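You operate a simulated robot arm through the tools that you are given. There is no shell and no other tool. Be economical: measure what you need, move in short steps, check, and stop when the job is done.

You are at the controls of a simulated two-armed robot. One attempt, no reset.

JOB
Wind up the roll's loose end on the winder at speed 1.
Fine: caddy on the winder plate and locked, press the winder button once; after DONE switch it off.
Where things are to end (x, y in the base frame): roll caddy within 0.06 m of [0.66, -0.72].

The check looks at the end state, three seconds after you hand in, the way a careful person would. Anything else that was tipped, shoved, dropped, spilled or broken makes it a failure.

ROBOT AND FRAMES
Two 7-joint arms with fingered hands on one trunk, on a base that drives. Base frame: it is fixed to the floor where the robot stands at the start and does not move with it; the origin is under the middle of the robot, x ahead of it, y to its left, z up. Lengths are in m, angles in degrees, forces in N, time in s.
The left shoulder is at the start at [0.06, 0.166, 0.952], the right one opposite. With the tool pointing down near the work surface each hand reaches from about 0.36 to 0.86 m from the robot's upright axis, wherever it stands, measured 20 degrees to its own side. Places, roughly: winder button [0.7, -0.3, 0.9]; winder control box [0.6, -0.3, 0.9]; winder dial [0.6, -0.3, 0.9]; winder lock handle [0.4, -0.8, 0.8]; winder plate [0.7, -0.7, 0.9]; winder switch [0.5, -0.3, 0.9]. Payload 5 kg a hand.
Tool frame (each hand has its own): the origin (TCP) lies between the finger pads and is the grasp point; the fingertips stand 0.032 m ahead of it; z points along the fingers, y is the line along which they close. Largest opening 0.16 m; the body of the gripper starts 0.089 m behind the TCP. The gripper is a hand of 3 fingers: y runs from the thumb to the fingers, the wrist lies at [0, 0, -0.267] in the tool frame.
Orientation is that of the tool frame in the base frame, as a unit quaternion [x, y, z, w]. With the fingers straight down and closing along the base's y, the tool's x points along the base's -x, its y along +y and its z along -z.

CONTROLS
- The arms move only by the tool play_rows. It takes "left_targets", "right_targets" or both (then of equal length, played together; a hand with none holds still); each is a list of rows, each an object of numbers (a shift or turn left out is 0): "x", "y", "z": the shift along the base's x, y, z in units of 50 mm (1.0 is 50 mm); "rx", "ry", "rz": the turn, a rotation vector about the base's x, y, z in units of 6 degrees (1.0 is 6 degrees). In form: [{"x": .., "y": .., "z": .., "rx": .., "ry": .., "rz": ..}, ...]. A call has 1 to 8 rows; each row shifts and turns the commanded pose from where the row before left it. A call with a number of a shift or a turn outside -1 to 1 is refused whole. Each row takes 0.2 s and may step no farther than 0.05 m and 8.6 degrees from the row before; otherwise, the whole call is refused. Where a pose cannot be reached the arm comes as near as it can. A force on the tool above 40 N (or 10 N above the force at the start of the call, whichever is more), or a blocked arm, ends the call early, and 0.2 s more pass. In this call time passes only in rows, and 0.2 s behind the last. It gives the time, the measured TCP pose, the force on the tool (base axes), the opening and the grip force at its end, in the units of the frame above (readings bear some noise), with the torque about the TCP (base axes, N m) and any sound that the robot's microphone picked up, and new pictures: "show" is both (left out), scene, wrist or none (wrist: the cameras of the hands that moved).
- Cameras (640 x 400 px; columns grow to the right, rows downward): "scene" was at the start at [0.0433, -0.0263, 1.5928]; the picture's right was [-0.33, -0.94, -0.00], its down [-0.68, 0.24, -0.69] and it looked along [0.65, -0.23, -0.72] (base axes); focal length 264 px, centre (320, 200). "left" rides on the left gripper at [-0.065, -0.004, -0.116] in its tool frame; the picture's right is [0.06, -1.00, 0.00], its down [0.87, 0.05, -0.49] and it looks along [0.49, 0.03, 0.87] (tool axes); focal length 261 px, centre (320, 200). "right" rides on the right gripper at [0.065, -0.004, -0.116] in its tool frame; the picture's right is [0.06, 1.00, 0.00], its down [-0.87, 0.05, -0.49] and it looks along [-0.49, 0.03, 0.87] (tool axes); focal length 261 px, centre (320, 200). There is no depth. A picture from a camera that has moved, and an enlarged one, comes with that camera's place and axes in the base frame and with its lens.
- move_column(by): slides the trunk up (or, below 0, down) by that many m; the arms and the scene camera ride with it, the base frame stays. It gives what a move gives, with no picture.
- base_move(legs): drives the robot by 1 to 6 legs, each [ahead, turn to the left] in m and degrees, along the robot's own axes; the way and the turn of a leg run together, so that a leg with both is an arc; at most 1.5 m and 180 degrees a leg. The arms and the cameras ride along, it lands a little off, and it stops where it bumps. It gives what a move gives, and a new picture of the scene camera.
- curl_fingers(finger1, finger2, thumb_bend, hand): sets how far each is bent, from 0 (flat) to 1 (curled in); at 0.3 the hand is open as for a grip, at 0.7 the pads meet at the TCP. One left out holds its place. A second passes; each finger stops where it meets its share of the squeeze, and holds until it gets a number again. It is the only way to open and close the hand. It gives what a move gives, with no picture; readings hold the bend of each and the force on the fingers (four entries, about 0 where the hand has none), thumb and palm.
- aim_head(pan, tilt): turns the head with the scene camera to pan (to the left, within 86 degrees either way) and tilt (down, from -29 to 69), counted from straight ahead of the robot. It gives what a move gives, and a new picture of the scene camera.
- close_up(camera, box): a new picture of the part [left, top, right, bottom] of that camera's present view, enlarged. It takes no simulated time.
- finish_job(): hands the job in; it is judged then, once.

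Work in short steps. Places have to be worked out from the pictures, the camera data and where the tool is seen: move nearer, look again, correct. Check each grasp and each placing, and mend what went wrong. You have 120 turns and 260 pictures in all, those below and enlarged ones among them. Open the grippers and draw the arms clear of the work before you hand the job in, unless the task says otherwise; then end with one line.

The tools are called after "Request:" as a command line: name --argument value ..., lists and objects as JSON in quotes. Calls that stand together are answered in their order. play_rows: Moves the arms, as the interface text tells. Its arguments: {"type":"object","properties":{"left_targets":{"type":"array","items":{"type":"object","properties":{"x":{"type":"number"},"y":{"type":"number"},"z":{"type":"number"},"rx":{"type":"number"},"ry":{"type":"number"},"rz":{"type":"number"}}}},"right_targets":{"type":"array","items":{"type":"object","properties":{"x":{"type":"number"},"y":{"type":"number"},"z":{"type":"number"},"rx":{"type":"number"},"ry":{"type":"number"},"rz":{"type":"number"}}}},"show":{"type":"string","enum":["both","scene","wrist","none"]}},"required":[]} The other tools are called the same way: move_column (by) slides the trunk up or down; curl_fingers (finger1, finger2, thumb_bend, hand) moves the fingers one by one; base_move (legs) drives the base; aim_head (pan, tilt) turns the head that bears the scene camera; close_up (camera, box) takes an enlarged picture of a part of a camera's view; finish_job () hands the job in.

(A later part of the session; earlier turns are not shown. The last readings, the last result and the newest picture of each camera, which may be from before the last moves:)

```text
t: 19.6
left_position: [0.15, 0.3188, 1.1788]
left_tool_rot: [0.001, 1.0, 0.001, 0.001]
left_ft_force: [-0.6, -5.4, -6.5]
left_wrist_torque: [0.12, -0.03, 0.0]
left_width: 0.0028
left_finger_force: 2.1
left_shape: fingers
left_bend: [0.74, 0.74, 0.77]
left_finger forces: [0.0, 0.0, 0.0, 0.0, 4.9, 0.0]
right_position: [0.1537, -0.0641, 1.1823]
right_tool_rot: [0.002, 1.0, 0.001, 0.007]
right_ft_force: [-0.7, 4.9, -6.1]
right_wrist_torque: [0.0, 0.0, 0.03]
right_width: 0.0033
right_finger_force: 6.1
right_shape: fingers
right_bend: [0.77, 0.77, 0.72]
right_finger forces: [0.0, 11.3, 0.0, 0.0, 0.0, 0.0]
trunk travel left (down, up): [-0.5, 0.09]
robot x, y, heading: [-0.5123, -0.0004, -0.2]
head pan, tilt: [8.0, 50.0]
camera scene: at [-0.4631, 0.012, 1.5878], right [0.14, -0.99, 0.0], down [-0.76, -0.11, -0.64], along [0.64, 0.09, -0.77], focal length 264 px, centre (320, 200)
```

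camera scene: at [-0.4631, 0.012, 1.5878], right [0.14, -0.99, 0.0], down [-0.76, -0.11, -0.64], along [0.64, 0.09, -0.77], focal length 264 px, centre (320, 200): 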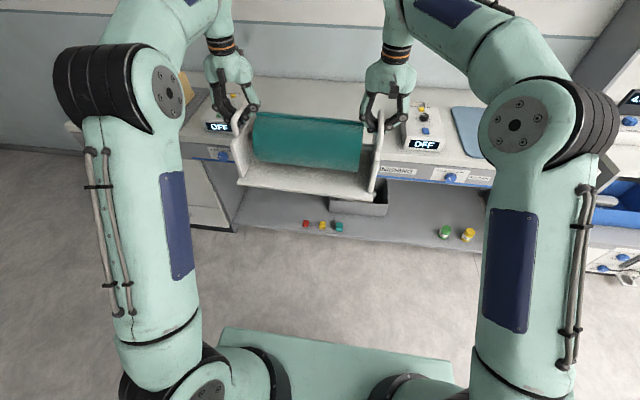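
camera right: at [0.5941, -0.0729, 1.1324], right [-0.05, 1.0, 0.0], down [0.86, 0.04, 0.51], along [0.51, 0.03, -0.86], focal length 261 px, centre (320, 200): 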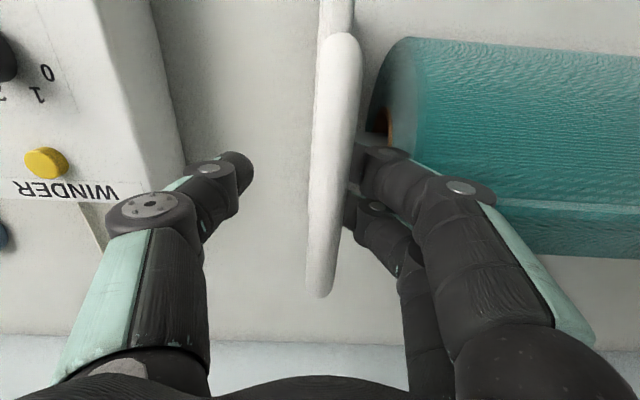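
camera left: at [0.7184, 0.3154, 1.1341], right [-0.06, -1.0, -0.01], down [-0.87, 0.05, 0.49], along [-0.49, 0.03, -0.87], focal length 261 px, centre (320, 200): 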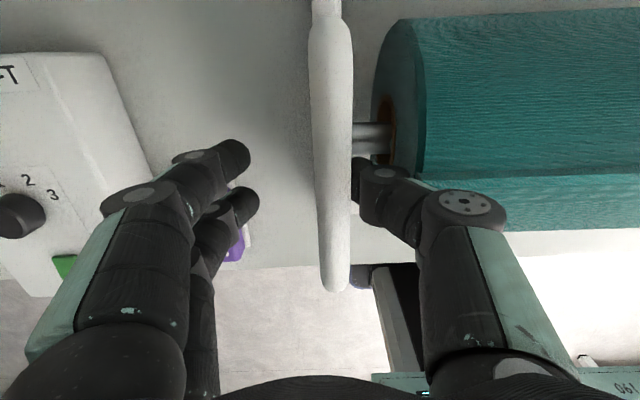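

Clear of the bench. I turn right 90° and look at the way along the bench.

Request:
base_move --legs '[[0, -90]]'

```text
t: 23.8
left_position: [-0.1942, -0.6591, 1.1777]
left_tool_rot: [0.711, 0.703, 0.0, 0.0]
left_ft_force: [-4.6, -0.5, -6.9]
left_wrist_torque: [-0.04, -0.09, 0.03]
left_width: 0.003
left_finger_force: 2.3
left_shape: fingers
left_bend: [0.74, 0.74, 0.77]
left_finger forces: [0.0, 0.0, 0.1, 0.0, 3.8, 0.0]
right_position: [-0.578, -0.6615, 1.1823]
right_tool_rot: [0.713, 0.701, -0.003, 0.006]
right_ft_force: [3.9, 0.2, -6.5]
right_wrist_torque: [0.01, -0.02, 0.06]
right_width: 0.0038
right_finger_force: 5.6
right_shape: fingers
right_bend: [0.77, 0.77, 0.72]
right_finger forces: [0.0, 11.1, 0.1, 0.0, 0.0, 0.0]
trunk travel left (down, up): [-0.5, 0.09]
robot x, y, heading: [-0.5073, -0.0004, -90.2]
head pan, tilt: [8.0, 50.0]
camera scene: at [-0.4998, -0.0465, 1.5877], right [-0.99, -0.13, 0.0], down [-0.1, 0.76, -0.64], along [0.08, -0.64, -0.77], focal length 264 px, centre (320, 200)
```

scene: 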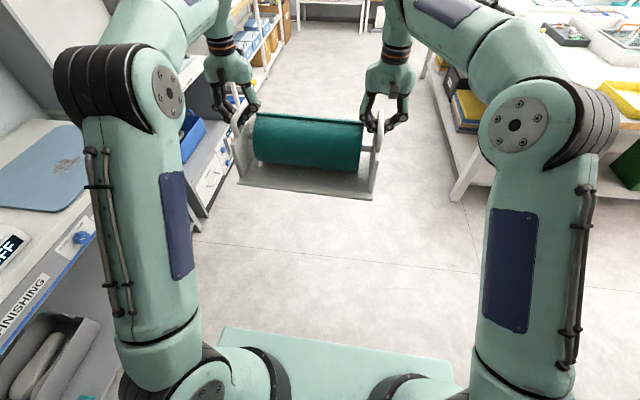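

The aisle is clear, with about 0.4 m on the right side. I drive 0.84 m and turn back left to face the bench.

Request:
base_move --legs '[[0.84, 0], [0, 90]]'

```text
t: 32.1
left_position: [0.1545, -0.5686, 1.1787]
left_tool_rot: [0.024, 1.0, 0.001, 0.0]
left_ft_force: [-0.8, -3.3, -6.1]
left_wrist_torque: [0.08, -0.04, -0.01]
left_width: 0.0025
left_finger_force: 1.7
left_shape: fingers
left_bend: [0.74, 0.74, 0.77]
left_finger forces: [0.0, 0.0, 0.0, 0.0, 2.4, 0.1]
right_position: [0.1411, -0.9507, 1.1825]
right_tool_rot: [0.026, 1.0, 0.002, 0.008]
right_ft_force: [0.7, 4.9, -6.7]
right_wrist_torque: [0.0, 0.05, 0.03]
right_width: 0.0033
right_finger_force: 6.1
right_shape: fingers
right_bend: [0.77, 0.77, 0.72]
right_finger forces: [0.0, 11.4, 0.0, 0.1, 0.0, 0.0]
trunk travel left (down, up): [-0.5, 0.09]
robot x, y, heading: [-0.5119, -0.8551, -2.7]
head pan, tilt: [8.0, 50.0]
camera scene: at [-0.4709, -0.8462, 1.5877], right [0.09, -1.0, 0.0], down [-0.76, -0.07, -0.64], along [0.64, 0.06, -0.77], focal length 264 px, centre (320, 200)
```

scene: 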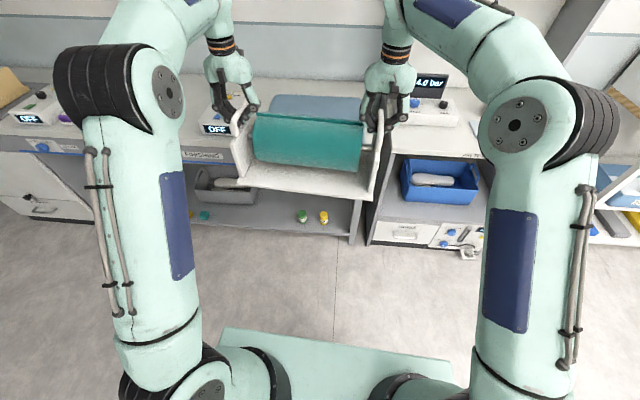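

Heading is 2.7° short, so I correct that and drive forward over the plate.

Request:
base_move --legs '[[0, 2.7], [0.25, 0]]'

```text
t: 34.3
left_position: [0.3891, -0.5318, 1.1784]
left_tool_rot: [-0.004, 1.0, 0.001, -0.001]
left_ft_force: [0.2, -3.3, -7.1]
left_wrist_torque: [0.07, 0.06, 0.0]
left_width: 0.0028
left_finger_force: 0.7
left_shape: fingers
left_bend: [0.74, 0.74, 0.77]
left_finger forces: [0.0, 0.0, 0.1, 0.0, 1.4, 0.0]
right_position: [0.395, -0.9138, 1.1825]
right_tool_rot: [-0.001, 1.0, 0.002, 0.006]
right_ft_force: [0.8, 2.9, -6.8]
right_wrist_torque: [-0.03, 0.07, 0.06]
right_width: 0.003
right_finger_force: 6.0
right_shape: fingers
right_bend: [0.77, 0.77, 0.72]
right_finger forces: [0.0, 11.5, 0.1, 0.0, 0.0, 0.0]
trunk travel left (down, up): [-0.5, 0.09]
robot x, y, heading: [-0.2685, -0.8521, 0.6]
head pan, tilt: [8.0, 50.0]
camera scene: at [-0.2214, -0.8434, 1.5877], right [0.14, -0.99, 0.0], down [-0.76, -0.11, -0.64], along [0.63, 0.09, -0.77], focal length 264 px, centre (320, 200)
```

scene: 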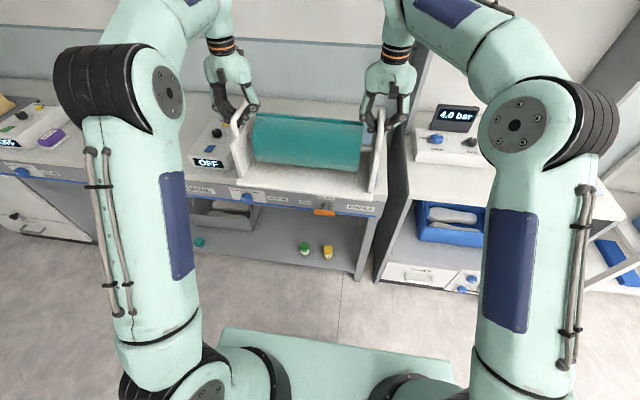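

Centred in y (mid -0.723). I check the wall panel to the right of the right hand before driving on.

Request:
close_up --camera "scene" --box '[360, 0, 520, 200]'

Request:
close_up --camera "right" --box '[0, 0, 640, 400]'

```text
2.00 times, centred on (440, 100) of scene
camera zoom: at [-0.2214, -0.8434, 1.5877], right [0.14, -0.99, 0.0], down [-0.76, -0.11, -0.64], along [0.63, 0.09, -0.77], focal length 528 px, centre (80, 400)
```

zoom: 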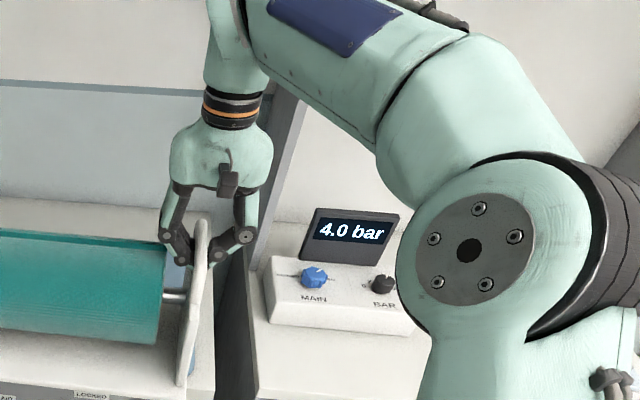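

```text
1.00 times, centred on (320, 200) of right
camera zoom: at [0.3295, -0.9178, 1.2969], right [-0.06, 1.0, 0.0], down [0.86, 0.05, 0.5], along [0.5, 0.03, -0.86], focal length 261 px, centre (320, 200)
```

zoom: 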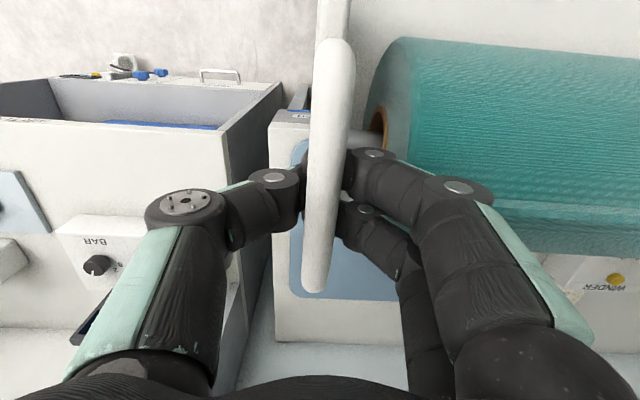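

The panel is at the back wall, so the way is free. I drive ahead 0.262 m with a 0.6° trim to the right.

Request:
base_move --legs '[[0.262, -0.5]]'

```text
t: 36.2
left_position: [0.6589, -0.5329, 1.1787]
left_tool_rot: [-0.002, 1.0, 0.0, -0.001]
left_ft_force: [-0.2, -2.3, -6.6]
left_wrist_torque: [0.06, 0.02, 0.02]
left_width: 0.0026
left_finger_force: 0.5
left_shape: fingers
left_bend: [0.74, 0.74, 0.77]
left_finger forces: [0.0, 0.0, 0.1, 0.0, 0.4, 0.0]
right_position: [0.6647, -0.9149, 1.1806]
right_tool_rot: [0.0, 1.0, 0.003, 0.007]
right_ft_force: [-0.7, 2.6, -7.1]
right_wrist_torque: [-0.02, 0.08, 0.04]
right_width: 0.0031
right_finger_force: 6.6
right_shape: fingers
right_bend: [0.77, 0.77, 0.72]
right_finger forces: [0.0, 12.3, 0.1, 0.0, 0.1, 0.0]
trunk travel left (down, up): [-0.5, 0.09]
robot x, y, heading: [-0.0005, -0.8563, 0.1]
head pan, tilt: [8.0, 50.0]
camera scene: at [0.048, -0.8425, 1.5877], right [0.14, -0.99, 0.0], down [-0.76, -0.11, -0.64], along [0.64, 0.09, -0.77], focal length 264 px, centre (320, 200)
```

scene: 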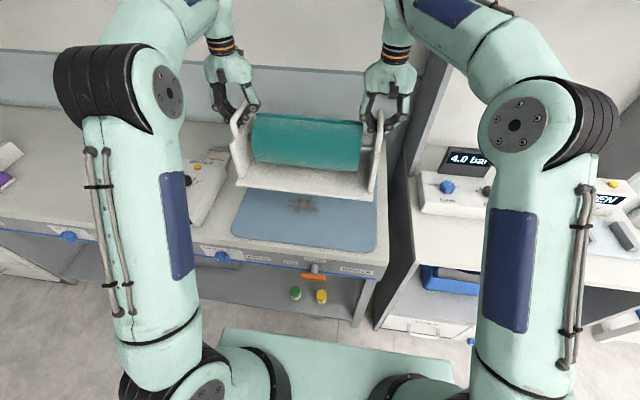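

Centre is at about (0.66, -0.724). I lower by 0.14 m first.

Request:
play_rows --left_targets '[{"z": -0.35}, {"z": -0.35}, {"z": -0.35}, {"z": -0.35}, {"z": -0.35}, {"z": -0.35}, {"z": -0.35}, {"z": -0.35}]' --right_targets '[{"z": -0.35}, {"z": -0.35}, {"z": -0.35}, {"z": -0.35}, {"z": -0.35}, {"z": -0.35}, {"z": -0.35}, {"z": -0.35}]' --show "scene"

```text
t: 38.0
left_position: [0.6567, -0.5321, 1.037]
left_tool_rot: [-0.002, 1.0, 0.001, -0.001]
left_ft_force: [-0.3, -5.7, -6.6]
left_wrist_torque: [0.03, 0.04, 0.0]
left_width: 0.003
left_finger_force: 10.6
left_shape: fingers
left_bend: [0.74, 0.74, 0.77]
left_finger forces: [0.0, 0.0, 0.1, 0.0, 20.9, 0.1]
right_position: [0.6637, -0.915, 1.0394]
right_tool_rot: [0.001, 1.0, 0.002, 0.006]
right_ft_force: [0.5, 4.5, -6.1]
right_wrist_torque: [-0.03, 0.06, 0.03]
right_width: 0.0031
right_finger_force: 6.7
right_shape: fingers
right_bend: [0.77, 0.77, 0.72]
right_finger forces: [0.0, 12.5, 0.1, 0.0, 0.1, 0.1]
trunk travel left (down, up): [-0.5, 0.09]
robot x, y, heading: [0.0021, -0.8513, 0.4]
head pan, tilt: [8.0, 50.0]
camera scene: at [0.0474, -0.8425, 1.5878], right [0.14, -0.99, 0.0], down [-0.76, -0.11, -0.64], along [0.64, 0.09, -0.77], focal length 264 px, centre (320, 200)
```

scene: 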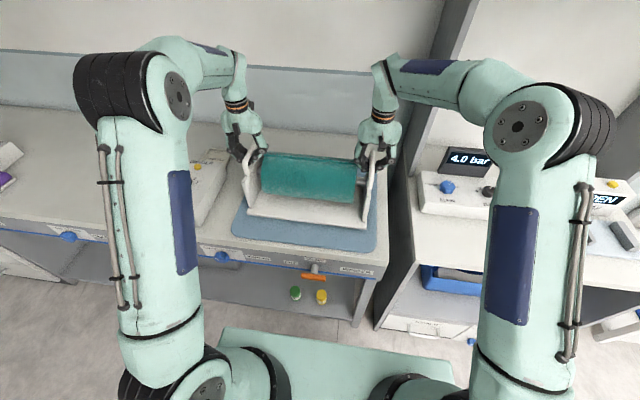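

Still hanging freely. I lower in small steps until the load comes off.

Request:
play_rows --left_targets '[{"z": -0.1}, {"z": -0.1}]' --right_targets '[{"z": -0.1}, {"z": -0.1}]' --show "none"

Request:
play_rows --left_targets '[{"z": -0.08}, {"z": -0.08}]' --right_targets '[{"z": -0.08}, {"z": -0.08}]' --show "scene"

```text
t: 38.6
left_position: [0.6565, -0.533, 1.0301]
left_tool_rot: [-0.002, 1.0, 0.001, 0.001]
left_ft_force: [0.0, -5.8, -0.4]
left_wrist_torque: [0.05, 0.0, -0.01]
left_width: 0.0029
left_finger_force: 0.7
left_shape: fingers
left_bend: [0.74, 0.74, 0.77]
left_finger forces: [0.1, 0.0, 0.0, 0.0, 0.6, 0.0]
right_position: [0.6632, -0.9176, 1.0325]
right_tool_rot: [0.0, 1.0, 0.003, 0.007]
right_ft_force: [0.5, 4.2, -4.0]
right_wrist_torque: [0.01, 0.02, 0.02]
right_width: 0.0029
right_finger_force: 0.1
right_shape: fingers
right_bend: [0.77, 0.77, 0.72]
right_finger forces: [0.1, 0.1, 0.0, 0.0, 0.1, 0.1]
trunk travel left (down, up): [-0.5, 0.09]
robot x, y, heading: [-0.0008, -0.8558, 0.2]
head pan, tilt: [8.0, 50.0]
```

```text
t: 39.2
left_position: [0.6554, -0.5312, 1.0232]
left_tool_rot: [-0.002, 1.0, 0.002, 0.001]
left_ft_force: [-0.3, 0.8, 15.1]
left_wrist_torque: [0.14, 0.04, -0.01]
left_width: 0.002
left_finger_force: 0.0
left_shape: fingers
left_bend: [0.75, 0.75, 0.78]
left_finger forces: [0.0, 0.0, 0.0, 0.1, 0.8, 0.0]
right_position: [0.6635, -0.9154, 1.0248]
right_tool_rot: [0.001, 1.0, 0.003, 0.007]
right_ft_force: [0.8, -2.0, 4.4]
right_wrist_torque: [-0.05, -0.04, 0.02]
right_width: 0.0031
right_finger_force: 0.1
right_shape: fingers
right_bend: [0.77, 0.77, 0.73]
right_finger forces: [0.0, 0.0, 0.0, 0.0, 0.0, 0.0]
trunk travel left (down, up): [-0.5, 0.09]
robot x, y, heading: [0.0031, -0.8551, 0.2]
head pan, tilt: [8.0, 50.0]
camera scene: at [0.0446, -0.8434, 1.5883], right [0.14, -0.99, 0.0], down [-0.76, -0.11, -0.64], along [0.64, 0.09, -0.77], focal length 264 px, centre (320, 200)
```

scene: 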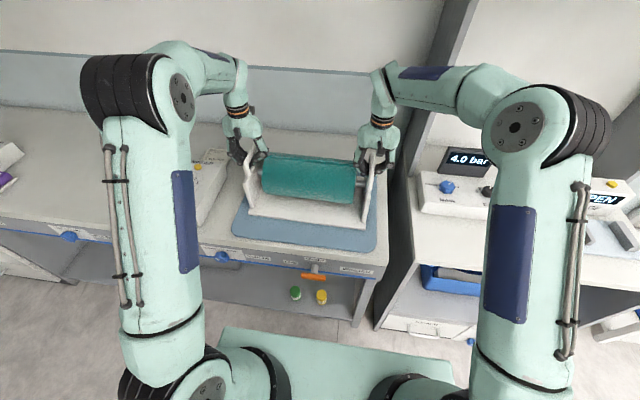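

The caddy stands on the plate. I ease up 5 mm, open the outer fingers wide and the inner ones just enough, then rise.

Request:
play_rows --left_targets '[{"z": 0.12}]' --right_targets '[{"z": 0.05}]' --show "none"

Request:
curl_fingers --hand "left" --finger1 0.4 --finger2 0.4 --thumb_bend 0.63

Request:
curl_fingers --hand "right" --finger1 0.63 --finger2 0.63 --thumb_bend 0.4

Request:
close_up --camera "left" --box '[0, 0, 640, 400]'

Request:
close_up --camera "right" --box '[0, 0, 640, 400]'

```text
t: 39.6
left_position: [0.6556, -0.5327, 1.0264]
left_tool_rot: [-0.002, 1.0, 0.002, -0.001]
left_ft_force: [0.5, -0.3, -1.4]
left_wrist_torque: [0.03, -0.02, 0.0]
left_width: 0.0023
left_finger_force: 0.4
left_shape: fingers
left_bend: [0.75, 0.75, 0.78]
left_finger forces: [0.0, 0.0, 0.1, 0.0, 1.0, 0.1]
right_position: [0.6632, -0.9151, 1.0267]
right_tool_rot: [0.0, 1.0, 0.002, 0.006]
right_ft_force: [-0.1, -0.6, 2.4]
right_wrist_torque: [-0.04, -0.03, 0.0]
right_width: 0.0028
right_finger_force: 0.1
right_shape: fingers
right_bend: [0.77, 0.77, 0.73]
right_finger forces: [0.0, 0.0, 0.1, 0.0, 0.1, 0.0]
trunk travel left (down, up): [-0.5, 0.09]
robot x, y, heading: [0.002, -0.8535, 0.3]
head pan, tilt: [8.0, 50.0]
```

```text
t: 40.6
left_position: [0.6563, -0.531, 1.0289]
left_tool_rot: [-0.002, 1.0, 0.002, 0.001]
left_ft_force: [-0.1, 8.8, 11.6]
left_wrist_torque: [-0.56, -0.03, 0.02]
left_width: 0.0754
left_finger_force: 7.6
left_shape: fingers
left_bend: [0.4, 0.4, 0.65]
left_finger forces: [0.1, 0.0, 0.0, 0.1, 16.2, 0.0]
right_position: [0.6627, -0.9149, 1.0256]
right_tool_rot: [0.0, 1.0, 0.0, 0.008]
right_ft_force: [-1.7, -4.0, -1.2]
right_wrist_torque: [-0.13, 0.02, -0.07]
right_width: 0.0034
right_finger_force: 0.0
right_shape: fingers
right_bend: [0.77, 0.77, 0.73]
right_finger forces: [0.0, 0.0, 0.1, 0.0, 0.1, 0.0]
trunk travel left (down, up): [-0.5, 0.09]
robot x, y, heading: [0.001, -0.8546, 0.5]
head pan, tilt: [8.0, 50.0]
```

```text
t: 41.6
left_position: [0.655, -0.5323, 1.0284]
left_tool_rot: [-0.002, 1.0, 0.002, 0.001]
left_ft_force: [1.5, 8.7, 3.4]
left_wrist_torque: [-0.08, 0.0, 0.04]
left_width: 0.0738
left_finger_force: 4.8
left_shape: fingers
left_bend: [0.4, 0.4, 0.65]
left_finger forces: [0.1, 0.1, 0.1, 0.1, 9.0, 0.0]
right_position: [0.6632, -0.9164, 1.028]
right_tool_rot: [0.001, 1.0, 0.002, 0.01]
right_ft_force: [3.5, -18.4, 32.8]
right_wrist_torque: [0.72, 0.07, -0.19]
right_width: 0.0654
right_finger_force: 19.4
right_shape: fingers
right_bend: [0.71, 0.71, 0.4]
right_finger forces: [19.6, 19.7, 0.0, 0.0, 0.0, 0.1]
trunk travel left (down, up): [-0.5, 0.09]
robot x, y, heading: [0.0026, -0.8564, 0.1]
head pan, tilt: [8.0, 50.0]
```

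```text
1.00 times, centred on (320, 200) of left
camera zoom: at [0.7195, -0.537, 1.1447], right [-0.06, -1.0, 0.0], down [-0.87, 0.05, 0.49], along [-0.49, 0.03, -0.87], focal length 261 px, centre (320, 200)
```

zoom: 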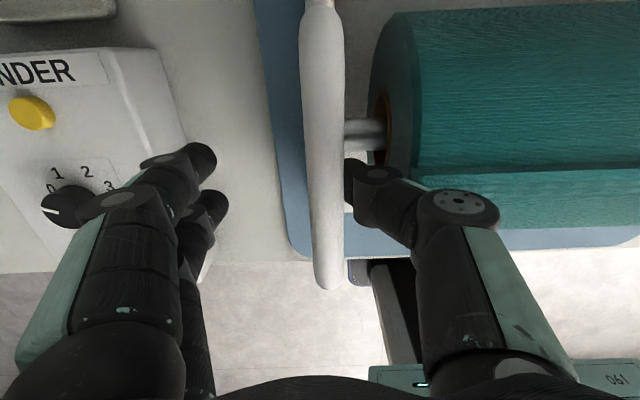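

```text
1.00 times, centred on (320, 200) of right
camera zoom: at [0.5964, -0.9198, 1.1439], right [-0.06, 1.0, 0.0], down [0.86, 0.05, 0.51], along [0.51, 0.03, -0.86], focal length 261 px, centre (320, 200)
```

zoom: 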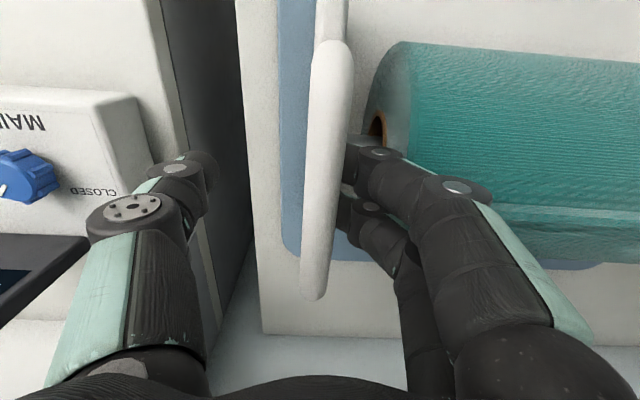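

The right inner fingers press on the roll rim. I raise the right hand in tiny steps (and the left too), watching for hooking.

Request:
play_rows --left_targets '[{"z": 0.1}]' --right_targets '[{"z": 0.12}]' --show "none"

```text
t: 42.0
left_position: [0.6568, -0.5333, 1.032]
left_tool_rot: [-0.003, 1.0, 0.002, 0.001]
left_ft_force: [-0.4, 6.9, 1.7]
left_wrist_torque: [-0.01, 0.03, 0.01]
left_width: 0.0747
left_finger_force: 4.2
left_shape: fingers
left_bend: [0.4, 0.4, 0.65]
left_finger forces: [0.0, 0.1, 0.0, 0.0, 7.9, 0.0]
right_position: [0.6616, -0.9157, 1.0305]
right_tool_rot: [0.0, 1.0, 0.002, 0.006]
right_ft_force: [2.7, -14.7, 12.6]
right_wrist_torque: [0.11, 0.01, -0.13]
right_width: 0.0673
right_finger_force: 10.8
right_shape: fingers
right_bend: [0.7, 0.7, 0.4]
right_finger forces: [11.1, 11.1, 0.0, 0.1, 0.0, 0.1]
trunk travel left (down, up): [-0.5, 0.09]
robot x, y, heading: [0.0033, -0.8528, 0.3]
head pan, tilt: [8.0, 50.0]
```

Forces are falling, so it is freeing itself. I keep going up.

Request:
play_rows --left_targets '[{"z": 0.1}, {"z": 0.1}]' --right_targets '[{"z": 0.1}, {"z": 0.1}]' --show "wrist"

```text
t: 42.6
left_position: [0.6556, -0.5346, 1.0434]
left_tool_rot: [-0.002, 1.0, 0.001, 0.0]
left_ft_force: [-1.4, 2.9, 2.6]
left_wrist_torque: [-0.04, 0.0, -0.03]
left_width: 0.078
left_finger_force: 2.0
left_shape: fingers
left_bend: [0.4, 0.4, 0.64]
left_finger forces: [0.0, 0.1, 0.1, 0.0, 3.1, 0.1]
right_position: [0.6613, -0.9144, 1.0412]
right_tool_rot: [-0.001, 1.0, 0.003, 0.006]
right_ft_force: [-1.7, -3.4, 3.0]
right_wrist_torque: [0.09, 0.01, 0.07]
right_width: 0.0784
right_finger_force: 2.4
right_shape: fingers
right_bend: [0.65, 0.65, 0.4]
right_finger forces: [2.5, 2.3, 0.1, 0.0, 0.0, 0.1]
trunk travel left (down, up): [-0.5, 0.09]
robot x, y, heading: [0.0034, -0.8512, -0.0]
head pan, tilt: [8.0, 50.0]
camera right: at [0.5955, -0.9169, 1.1568], right [-0.06, 1.0, 0.01], down [0.86, 0.05, 0.5], along [0.5, 0.04, -0.87], focal length 261 px, centre (320, 200)
camera left: at [0.721, -0.5375, 1.1585], right [-0.06, -1.0, 0.0], down [-0.87, 0.05, 0.49], along [-0.49, 0.03, -0.87], focal length 261 px, centre (320, 200)
```

right: 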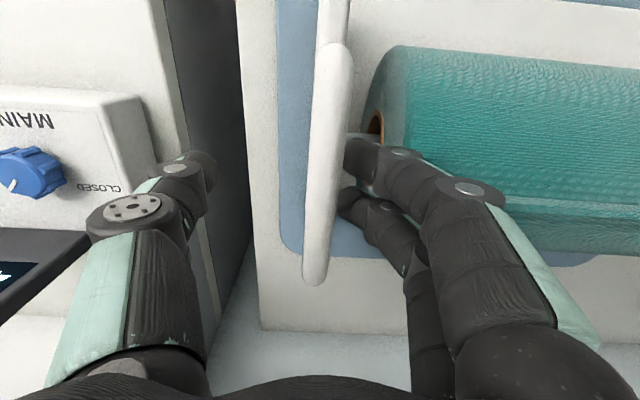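
left: 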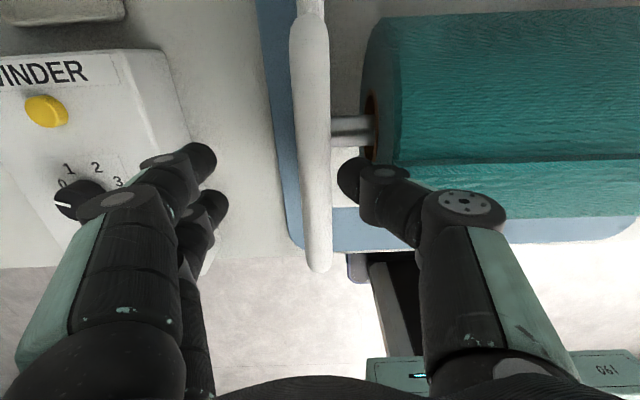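

Free of the bars. I raise both hands well clear and then back up to look at the lever.

Request:
play_rows --left_targets '[{"z": 0.6}, {"z": 0.9}, {"z": 0.9}, {"z": 0.9}, {"z": 0.5}]' --right_targets '[{"z": 0.6}, {"z": 0.9}, {"z": 0.9}, {"z": 0.9}, {"z": 0.5}]' --show "none"

Request:
base_move --legs '[[-0.35, 0]]'

Request:
close_up --camera "scene" --box '[200, 130, 420, 270]'

```text
t: 43.9
left_position: [0.657, -0.5323, 1.2313]
left_tool_rot: [-0.002, 1.0, 0.002, 0.0]
left_ft_force: [-0.4, -0.7, -0.2]
left_wrist_torque: [-0.03, 0.03, 0.0]
left_width: 0.0808
left_finger_force: 0.1
left_shape: fingers
left_bend: [0.4, 0.4, 0.63]
left_finger forces: [0.0, 0.1, 0.0, 0.0, 0.0, 0.0]
right_position: [0.6658, -0.9135, 1.2325]
right_tool_rot: [0.0, 1.0, 0.002, 0.006]
right_ft_force: [-0.2, 0.5, -0.3]
right_wrist_torque: [0.01, -0.04, 0.01]
right_width: 0.0815
right_finger_force: 0.1
right_shape: fingers
right_bend: [0.63, 0.63, 0.4]
right_finger forces: [0.1, 0.1, 0.0, 0.1, 0.0, 0.0]
trunk travel left (down, up): [-0.5, 0.09]
robot x, y, heading: [0.0046, -0.8566, -0.1]
head pan, tilt: [8.0, 50.0]
```

```text
t: 46.1
left_position: [0.3035, -0.5323, 1.2322]
left_tool_rot: [-0.002, 1.0, 0.001, -0.001]
left_ft_force: [0.3, -0.2, 0.2]
left_wrist_torque: [0.04, -0.04, 0.01]
left_width: 0.0813
left_finger_force: 0.1
left_shape: fingers
left_bend: [0.4, 0.4, 0.63]
left_finger forces: [0.0, 0.0, 0.0, 0.0, 0.0, 0.1]
right_position: [0.312, -0.9147, 1.232]
right_tool_rot: [0.0, 1.0, 0.001, 0.006]
right_ft_force: [0.6, -0.4, 0.0]
right_wrist_torque: [0.0, -0.03, -0.01]
right_width: 0.0812
right_finger_force: 0.0
right_shape: fingers
right_bend: [0.63, 0.63, 0.4]
right_finger forces: [0.0, 0.0, 0.0, 0.1, 0.0, 0.0]
trunk travel left (down, up): [-0.5, 0.09]
robot x, y, heading: [-0.3532, -0.8586, 0.0]
head pan, tilt: [8.0, 50.0]
camera scene: at [-0.3086, -0.844, 1.5879], right [0.14, -0.99, 0.0], down [-0.76, -0.11, -0.64], along [0.64, 0.09, -0.77], focal length 264 px, centre (320, 200)
```

scene: 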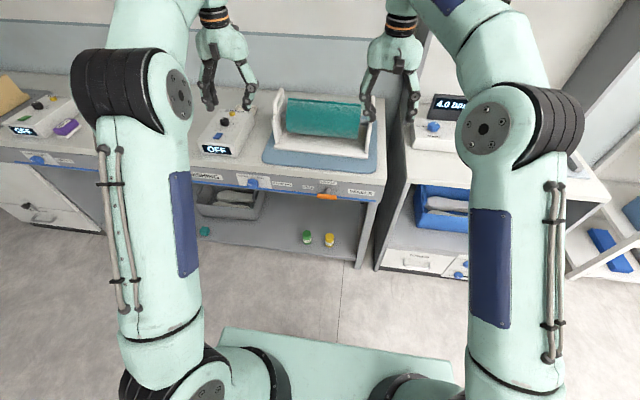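

```text
2.86 times, centred on (310, 200) of scene
camera zoom: at [-0.3086, -0.844, 1.5879], right [0.14, -0.99, 0.0], down [-0.76, -0.11, -0.64], along [0.64, 0.09, -0.77], focal length 754 px, centre (349, 200)
```

zoom: 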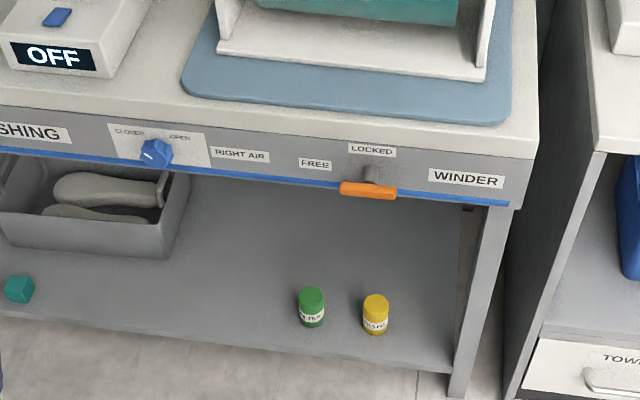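

The lever's T-bar is at about (0.37, -0.775, 0.797): FREE is to its left and LOCKED above, so it must turn clockwise to upright. I close the right hand to a poker and bring it above the bar's right end.

Request:
curl_fingers --hand "right" --finger1 0.7 --finger2 0.7 --thumb_bend 0.7

Request:
play_rows --right_targets '[{"x": 0.15, "y": 0.22, "z": -0.95}, {"x": 0.15, "y": 0.22, "z": -0.95}, {"x": 0.15, "y": 0.22, "z": -0.95}, {"x": 0.15, "y": 0.22, "z": -0.95}, {"x": 0.15, "y": 0.22, "z": -0.95}, {"x": 0.15, "y": 0.22, "z": -0.95}, {"x": 0.15, "y": 0.22, "z": -0.9}]' --show "both"

Request:
close_up --camera "scene" --box '[260, 130, 420, 230]'

```text
t: 47.1
left_position: [0.303, -0.5323, 1.2324]
left_tool_rot: [-0.002, 1.0, 0.001, 0.0]
left_ft_force: [0.4, 0.2, 0.4]
left_wrist_torque: [0.01, 0.01, 0.02]
left_width: 0.0811
left_finger_force: 0.0
left_shape: fingers
left_bend: [0.4, 0.4, 0.63]
left_finger forces: [0.0, 0.1, 0.1, 0.0, 0.0, 0.0]
right_position: [0.3131, -0.9146, 1.2316]
right_tool_rot: [0.0, 1.0, 0.001, 0.006]
right_ft_force: [0.7, 0.4, -0.2]
right_wrist_torque: [-0.02, -0.01, -0.01]
right_width: 0.0128
right_finger_force: 0.0
right_shape: fingers
right_bend: [0.7, 0.7, 0.7]
right_finger forces: [0.0, 0.0, 0.1, 0.0, 0.0, 0.0]
trunk travel left (down, up): [-0.5, 0.09]
robot x, y, heading: [-0.3513, -0.8591, 0.3]
head pan, tilt: [8.0, 50.0]
```

```text
t: 48.7
left_position: [0.3059, -0.5326, 1.2317]
left_tool_rot: [-0.003, 1.0, 0.001, 0.0]
left_ft_force: [0.4, 0.2, -0.1]
left_wrist_torque: [-0.02, 0.03, -0.02]
left_width: 0.0812
left_finger_force: 0.0
left_shape: fingers
left_bend: [0.4, 0.4, 0.63]
left_finger forces: [0.1, 0.0, 0.0, 0.1, 0.0, 0.0]
right_position: [0.3658, -0.8353, 0.9036]
right_tool_rot: [-0.001, 1.0, 0.002, 0.006]
right_ft_force: [0.3, -0.1, 0.3]
right_wrist_torque: [-0.01, 0.02, 0.01]
right_width: 0.0124
right_finger_force: 0.0
right_shape: fingers
right_bend: [0.7, 0.7, 0.7]
right_finger forces: [0.0, 0.0, 0.0, 0.1, 0.1, 0.0]
trunk travel left (down, up): [-0.5, 0.09]
robot x, y, heading: [-0.3525, -0.8538, 0.2]
head pan, tilt: [8.0, 50.0]
camera scene: at [-0.3066, -0.8434, 1.5878], right [0.14, -0.99, 0.0], down [-0.76, -0.11, -0.64], along [0.64, 0.09, -0.77], focal length 264 px, centre (320, 200)
camera right: at [0.2993, -0.8394, 1.0192], right [-0.06, 1.0, 0.0], down [0.86, 0.05, 0.5], along [0.5, 0.03, -0.86], focal length 261 px, centre (320, 200)
```

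scene: 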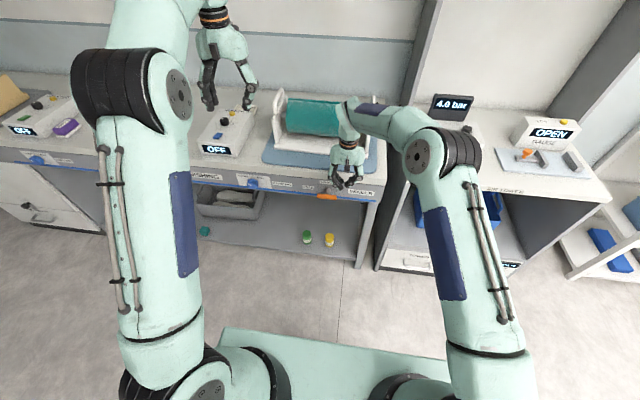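
right: 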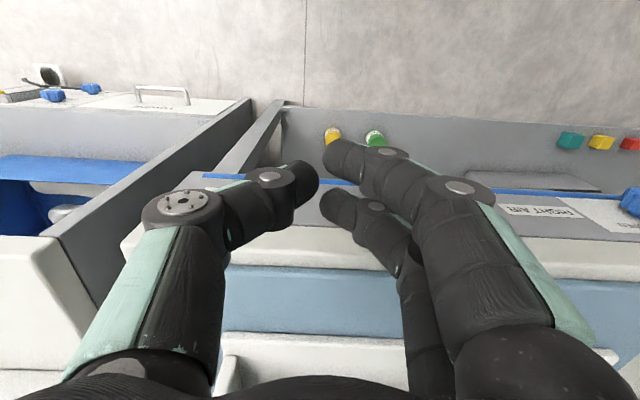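

```text
4.00 times, centred on (340, 180) of scene
camera zoom: at [-0.3066, -0.8434, 1.5878], right [0.14, -0.99, 0.0], down [-0.76, -0.11, -0.64], along [0.64, 0.09, -0.77], focal length 1056 px, centre (240, 280)
```

zoom: 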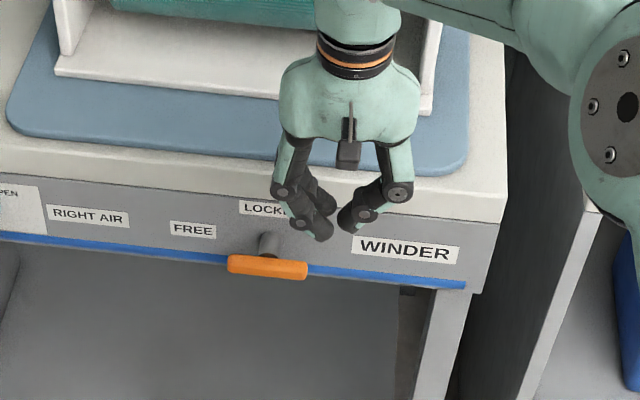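

The bar spans y -0.736 to -0.814 and the hand is just to its right and above. I tighten the fist, shift to y -0.815, x 0.352 and press down gently.

Request:
curl_fingers --hand "right" --finger1 0.76 --finger2 0.76 --thumb_bend 0.76

Request:
play_rows --right_targets '[{"x": -0.25, "y": 0.36, "z": -0.4}, {"z": -0.5}, {"z": -0.4}, {"z": -0.3}]' --show "none"

Request:
close_up --camera "scene" --box '[260, 130, 420, 230]'

```text
t: 49.7
left_position: [0.3045, -0.5315, 1.2323]
left_tool_rot: [-0.003, 1.0, 0.002, 0.0]
left_ft_force: [-1.0, 0.1, 0.0]
left_wrist_torque: [-0.01, -0.01, -0.02]
left_width: 0.081
left_finger_force: 0.0
left_shape: fingers
left_bend: [0.4, 0.4, 0.63]
left_finger forces: [0.1, 0.0, 0.0, 0.1, 0.0, 0.1]
right_position: [0.3644, -0.8368, 0.9037]
right_tool_rot: [0.0, 1.0, 0.002, 0.006]
right_ft_force: [0.4, -0.1, -0.5]
right_wrist_torque: [-0.03, 0.03, 0.0]
right_width: 0.0038
right_finger_force: 0.1
right_shape: fingers
right_bend: [0.74, 0.74, 0.74]
right_finger forces: [0.0, 0.0, 0.0, 0.0, 0.0, 0.1]
trunk travel left (down, up): [-0.5, 0.09]
robot x, y, heading: [-0.3532, -0.8545, 0.2]
head pan, tilt: [8.0, 50.0]
```

```text
t: 50.7
left_position: [0.3054, -0.5319, 1.2329]
left_tool_rot: [-0.003, 1.0, 0.002, -0.001]
left_ft_force: [0.1, -0.4, 0.3]
left_wrist_torque: [0.0, 0.0, 0.02]
left_width: 0.0812
left_finger_force: 0.0
left_shape: fingers
left_bend: [0.4, 0.4, 0.63]
left_finger forces: [0.0, 0.1, 0.0, 0.1, 0.1, 0.1]
right_position: [0.3514, -0.818, 0.8217]
right_tool_rot: [-0.001, 1.0, 0.002, 0.007]
right_ft_force: [0.4, 0.0, 0.3]
right_wrist_torque: [-0.02, 0.04, 0.06]
right_width: 0.0036
right_finger_force: 0.0
right_shape: fingers
right_bend: [0.74, 0.74, 0.74]
right_finger forces: [0.0, 0.1, 0.0, 0.1, 0.0, 0.0]
trunk travel left (down, up): [-0.5, 0.09]
robot x, y, heading: [-0.348, -0.857, 0.1]
head pan, tilt: [8.0, 50.0]
```

```text
4.00 times, centred on (340, 180) of scene
camera zoom: at [-0.3072, -0.844, 1.5878], right [0.14, -0.99, 0.0], down [-0.76, -0.11, -0.64], along [0.64, 0.09, -0.77], focal length 1056 px, centre (240, 280)
```

zoom: 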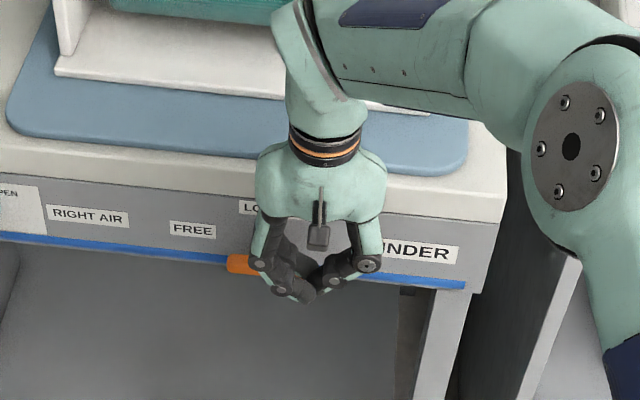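

No contact yet. I continue down in small steps.

Request:
play_rows --right_targets '[{"z": -0.2}, {"z": -0.2}]' --show "none"

Request:
close_up --camera "scene" --box '[280, 150, 380, 220]'

Request:
close_up --camera "right" --box '[200, 80, 440, 230]'

```text
t: 51.3
left_position: [0.3043, -0.5328, 1.2331]
left_tool_rot: [-0.002, 1.0, 0.002, 0.0]
left_ft_force: [0.9, -0.2, -0.1]
left_wrist_torque: [0.0, 0.0, -0.02]
left_width: 0.0812
left_finger_force: 0.1
left_shape: fingers
left_bend: [0.4, 0.4, 0.63]
left_finger forces: [0.1, 0.1, 0.1, 0.0, 0.0, 0.0]
right_position: [0.3528, -0.8191, 0.8038]
right_tool_rot: [0.0, 1.0, 0.001, 0.007]
right_ft_force: [-0.8, -0.2, 0.0]
right_wrist_torque: [-0.02, 0.02, 0.01]
right_width: 0.0035
right_finger_force: 0.0
right_shape: fingers
right_bend: [0.74, 0.74, 0.74]
right_finger forces: [0.1, 0.0, 0.0, 0.0, 0.1, 0.0]
trunk travel left (down, up): [-0.5, 0.09]
robot x, y, heading: [-0.3504, -0.8582, 0.2]
head pan, tilt: [8.0, 50.0]
```

```text
5.71 times, centred on (330, 185) of scene
camera zoom: at [-0.3073, -0.8438, 1.5878], right [0.14, -0.99, 0.0], down [-0.76, -0.11, -0.64], along [0.64, 0.09, -0.77], focal length 1508 px, centre (263, 286)
```

zoom: 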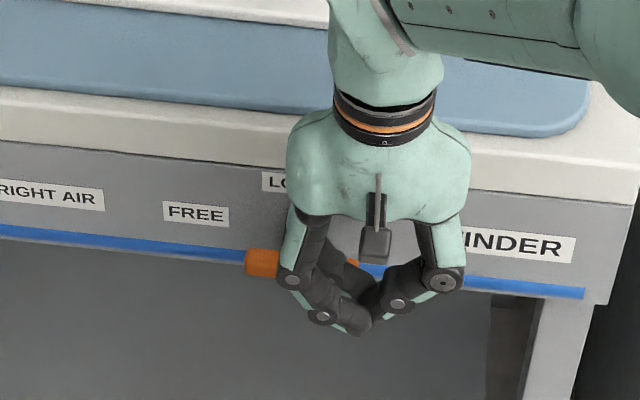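

```text
2.67 times, centred on (320, 155) of right
camera zoom: at [0.2873, -0.8236, 0.9186], right [-0.06, 1.0, 0.0], down [0.86, 0.05, 0.5], along [0.5, 0.03, -0.86], focal length 695 px, centre (320, 320)
```

zoom: 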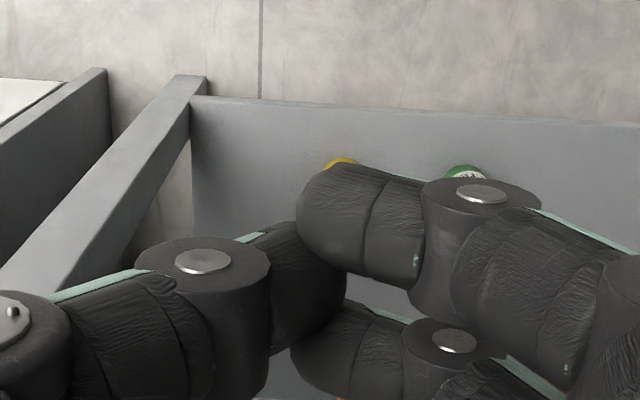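

The fingers passed in front of the bar, which still shows behind them. I rise, move 30 mm towards the bench and press down again.

Request:
play_rows --right_targets '[{"z": 0.9}, {"z": 0.5, "x": 0.3}, {"x": 0.3}, {"z": -0.5}, {"z": -0.25}, {"z": -0.25}]' --show "none"

Request:
close_up --camera "scene" --box '[280, 150, 380, 220]'

```text
t: 52.7
left_position: [0.3026, -0.5323, 1.2317]
left_tool_rot: [-0.003, 1.0, 0.001, 0.0]
left_ft_force: [0.5, 1.4, 0.3]
left_wrist_torque: [0.01, 0.0, -0.01]
left_width: 0.081
left_finger_force: 0.1
left_shape: fingers
left_bend: [0.4, 0.4, 0.63]
left_finger forces: [0.0, 0.0, 0.0, 0.0, 0.0, 0.1]
right_position: [0.3833, -0.8188, 0.8235]
right_tool_rot: [0.001, 1.0, 0.001, 0.006]
right_ft_force: [-0.2, -0.4, -1.0]
right_wrist_torque: [-0.01, 0.0, 0.01]
right_width: 0.0036
right_finger_force: 0.0
right_shape: fingers
right_bend: [0.74, 0.74, 0.74]
right_finger forces: [0.0, 0.0, 0.0, 0.1, 0.0, 0.0]
trunk travel left (down, up): [-0.5, 0.09]
robot x, y, heading: [-0.3528, -0.8555, 0.3]
head pan, tilt: [8.0, 50.0]
```

```text
5.71 times, centred on (330, 185) of scene
camera zoom: at [-0.3072, -0.8439, 1.5878], right [0.14, -0.99, 0.0], down [-0.76, -0.11, -0.64], along [0.64, 0.09, -0.77], focal length 1508 px, centre (263, 286)
```

zoom: 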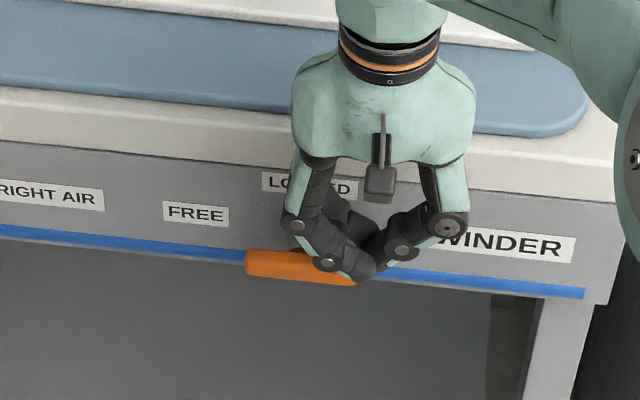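

The fist is now above the bar's right end. I press down slowly.

Request:
play_rows --right_targets '[{"z": -0.2}, {"z": -0.2}]' --show "none"

Request:
close_up --camera "scene" --box '[280, 150, 380, 220]'

```text
t: 53.3
left_position: [0.3051, -0.5332, 1.2312]
left_tool_rot: [-0.003, 1.0, 0.002, 0.0]
left_ft_force: [0.3, -0.4, -0.5]
left_wrist_torque: [0.02, 0.01, 0.03]
left_width: 0.0813
left_finger_force: 0.0
left_shape: fingers
left_bend: [0.4, 0.4, 0.63]
left_finger forces: [0.1, 0.0, 0.0, 0.0, 0.0, 0.0]
right_position: [0.3845, -0.8184, 0.8035]
right_tool_rot: [0.0, 1.0, 0.001, 0.007]
right_ft_force: [-0.3, -0.4, 0.4]
right_wrist_torque: [0.01, 0.02, -0.03]
right_width: 0.0035
right_finger_force: 0.1
right_shape: fingers
right_bend: [0.74, 0.74, 0.74]
right_finger forces: [0.1, 0.0, 0.1, 0.0, 0.0, 0.0]
trunk travel left (down, up): [-0.5, 0.09]
robot x, y, heading: [-0.3533, -0.8575, 0.6]
head pan, tilt: [8.0, 50.0]
```

```text
5.71 times, centred on (330, 185) of scene
camera zoom: at [-0.3073, -0.8438, 1.5878], right [0.14, -0.99, 0.0], down [-0.76, -0.11, -0.64], along [0.64, 0.09, -0.77], focal length 1508 px, centre (263, 286)
```

zoom: 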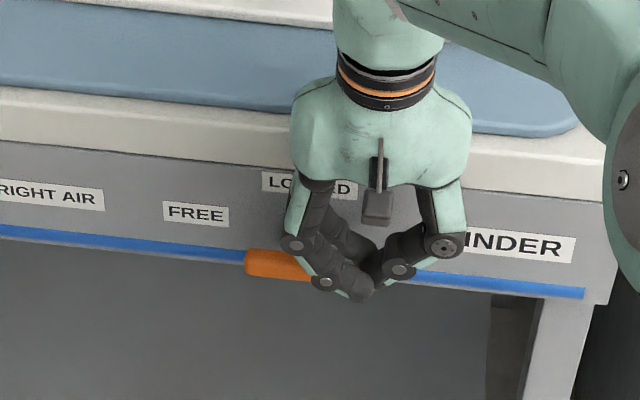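

No force, so the fist is likely just past the bar's right end. I rise, shift 20 mm left and press again.

Request:
play_rows --right_targets '[{"z": 0.9}, {"y": 0.4, "z": 0.1}, {"z": -0.4}, {"z": -0.2}, {"z": -0.2}, {"z": -0.2}]' --show "none"

Request:
close_up --camera "scene" --box '[280, 150, 380, 220]'

```text
t: 54.7
left_position: [0.3043, -0.5325, 1.2314]
left_tool_rot: [-0.002, 1.0, 0.002, 0.001]
left_ft_force: [0.2, 0.6, -0.1]
left_wrist_torque: [-0.01, -0.02, 0.04]
left_width: 0.0812
left_finger_force: 0.1
left_shape: fingers
left_bend: [0.4, 0.4, 0.63]
left_finger forces: [0.0, 0.0, 0.1, 0.0, 0.1, 0.0]
right_position: [0.3836, -0.7996, 0.8014]
right_tool_rot: [0.0, 1.0, 0.002, 0.007]
right_ft_force: [0.5, 0.2, 0.2]
right_wrist_torque: [-0.02, 0.01, -0.02]
right_width: 0.0036
right_finger_force: 0.1
right_shape: fingers
right_bend: [0.74, 0.74, 0.74]
right_finger forces: [0.1, 0.0, 0.0, 0.0, 0.1, 0.0]
trunk travel left (down, up): [-0.5, 0.09]
robot x, y, heading: [-0.3503, -0.8548, 0.3]
head pan, tilt: [8.0, 50.0]
```

```text
5.71 times, centred on (330, 185) of scene
camera zoom: at [-0.3073, -0.8438, 1.5878], right [0.14, -0.99, 0.0], down [-0.76, -0.11, -0.64], along [0.64, 0.09, -0.77], focal length 1508 px, centre (263, 286)
```

zoom: 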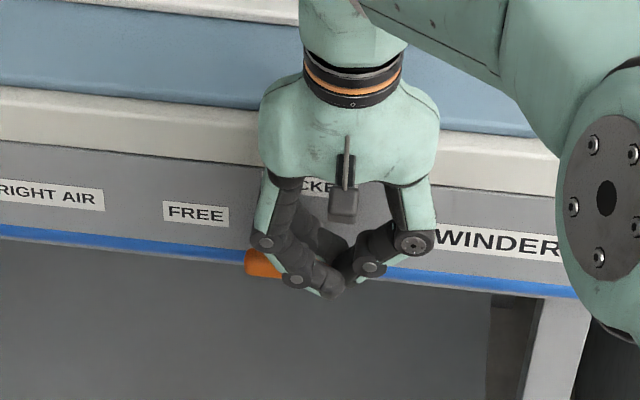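

Still no contact; the bar may be lower and closer to the bench along the same sight line (e.g. z about 0.76). I press on downward.

Request:
play_rows --right_targets '[{"z": -0.2}, {"z": -0.2}, {"z": -0.2}]' --show "none"

Request:
close_up --camera "scene" --box '[280, 150, 380, 220]'

Request:
close_up --camera "left" --box '[0, 0, 640, 400]'

```text
t: 55.5
left_position: [0.3024, -0.5333, 1.2347]
left_tool_rot: [-0.002, 1.0, 0.001, 0.001]
left_ft_force: [-0.1, -0.1, 0.9]
left_wrist_torque: [0.02, 0.01, 0.0]
left_width: 0.0811
left_finger_force: 0.1
left_shape: fingers
left_bend: [0.4, 0.4, 0.63]
left_finger forces: [0.1, 0.0, 0.0, 0.1, 0.1, 0.0]
right_position: [0.3841, -0.8, 0.776]
right_tool_rot: [-0.001, 1.0, 0.003, 0.01]
right_ft_force: [0.6, -2.9, 21.0]
right_wrist_torque: [0.56, -0.34, -0.06]
right_width: 0.0039
right_finger_force: 9.0
right_shape: fingers
right_bend: [0.74, 0.75, 0.74]
right_finger forces: [0.0, 18.3, 0.1, 0.1, 0.0, 0.1]
trunk travel left (down, up): [-0.5, 0.09]
robot x, y, heading: [-0.3519, -0.8593, -0.0]
head pan, tilt: [8.0, 50.0]
```

```text
5.71 times, centred on (330, 185) of scene
camera zoom: at [-0.3095, -0.8445, 1.5883], right [0.14, -0.99, 0.0], down [-0.76, -0.11, -0.64], along [0.64, 0.09, -0.77], focal length 1508 px, centre (263, 286)
```

zoom: 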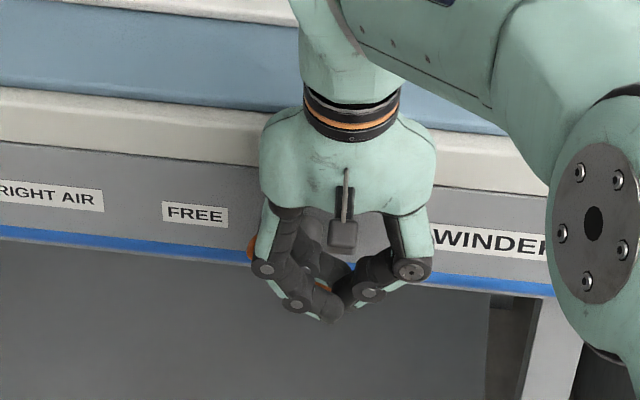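

```text
1.00 times, centred on (320, 200) of left
camera zoom: at [0.367, -0.5375, 1.3497], right [-0.06, -1.0, 0.0], down [-0.87, 0.05, 0.49], along [-0.49, 0.03, -0.87], focal length 261 px, centre (320, 200)
```

zoom: 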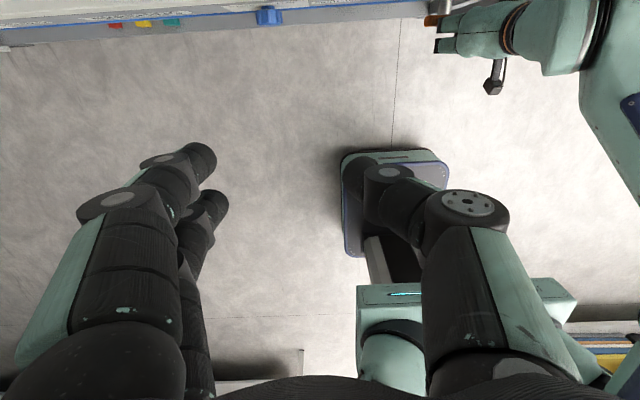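

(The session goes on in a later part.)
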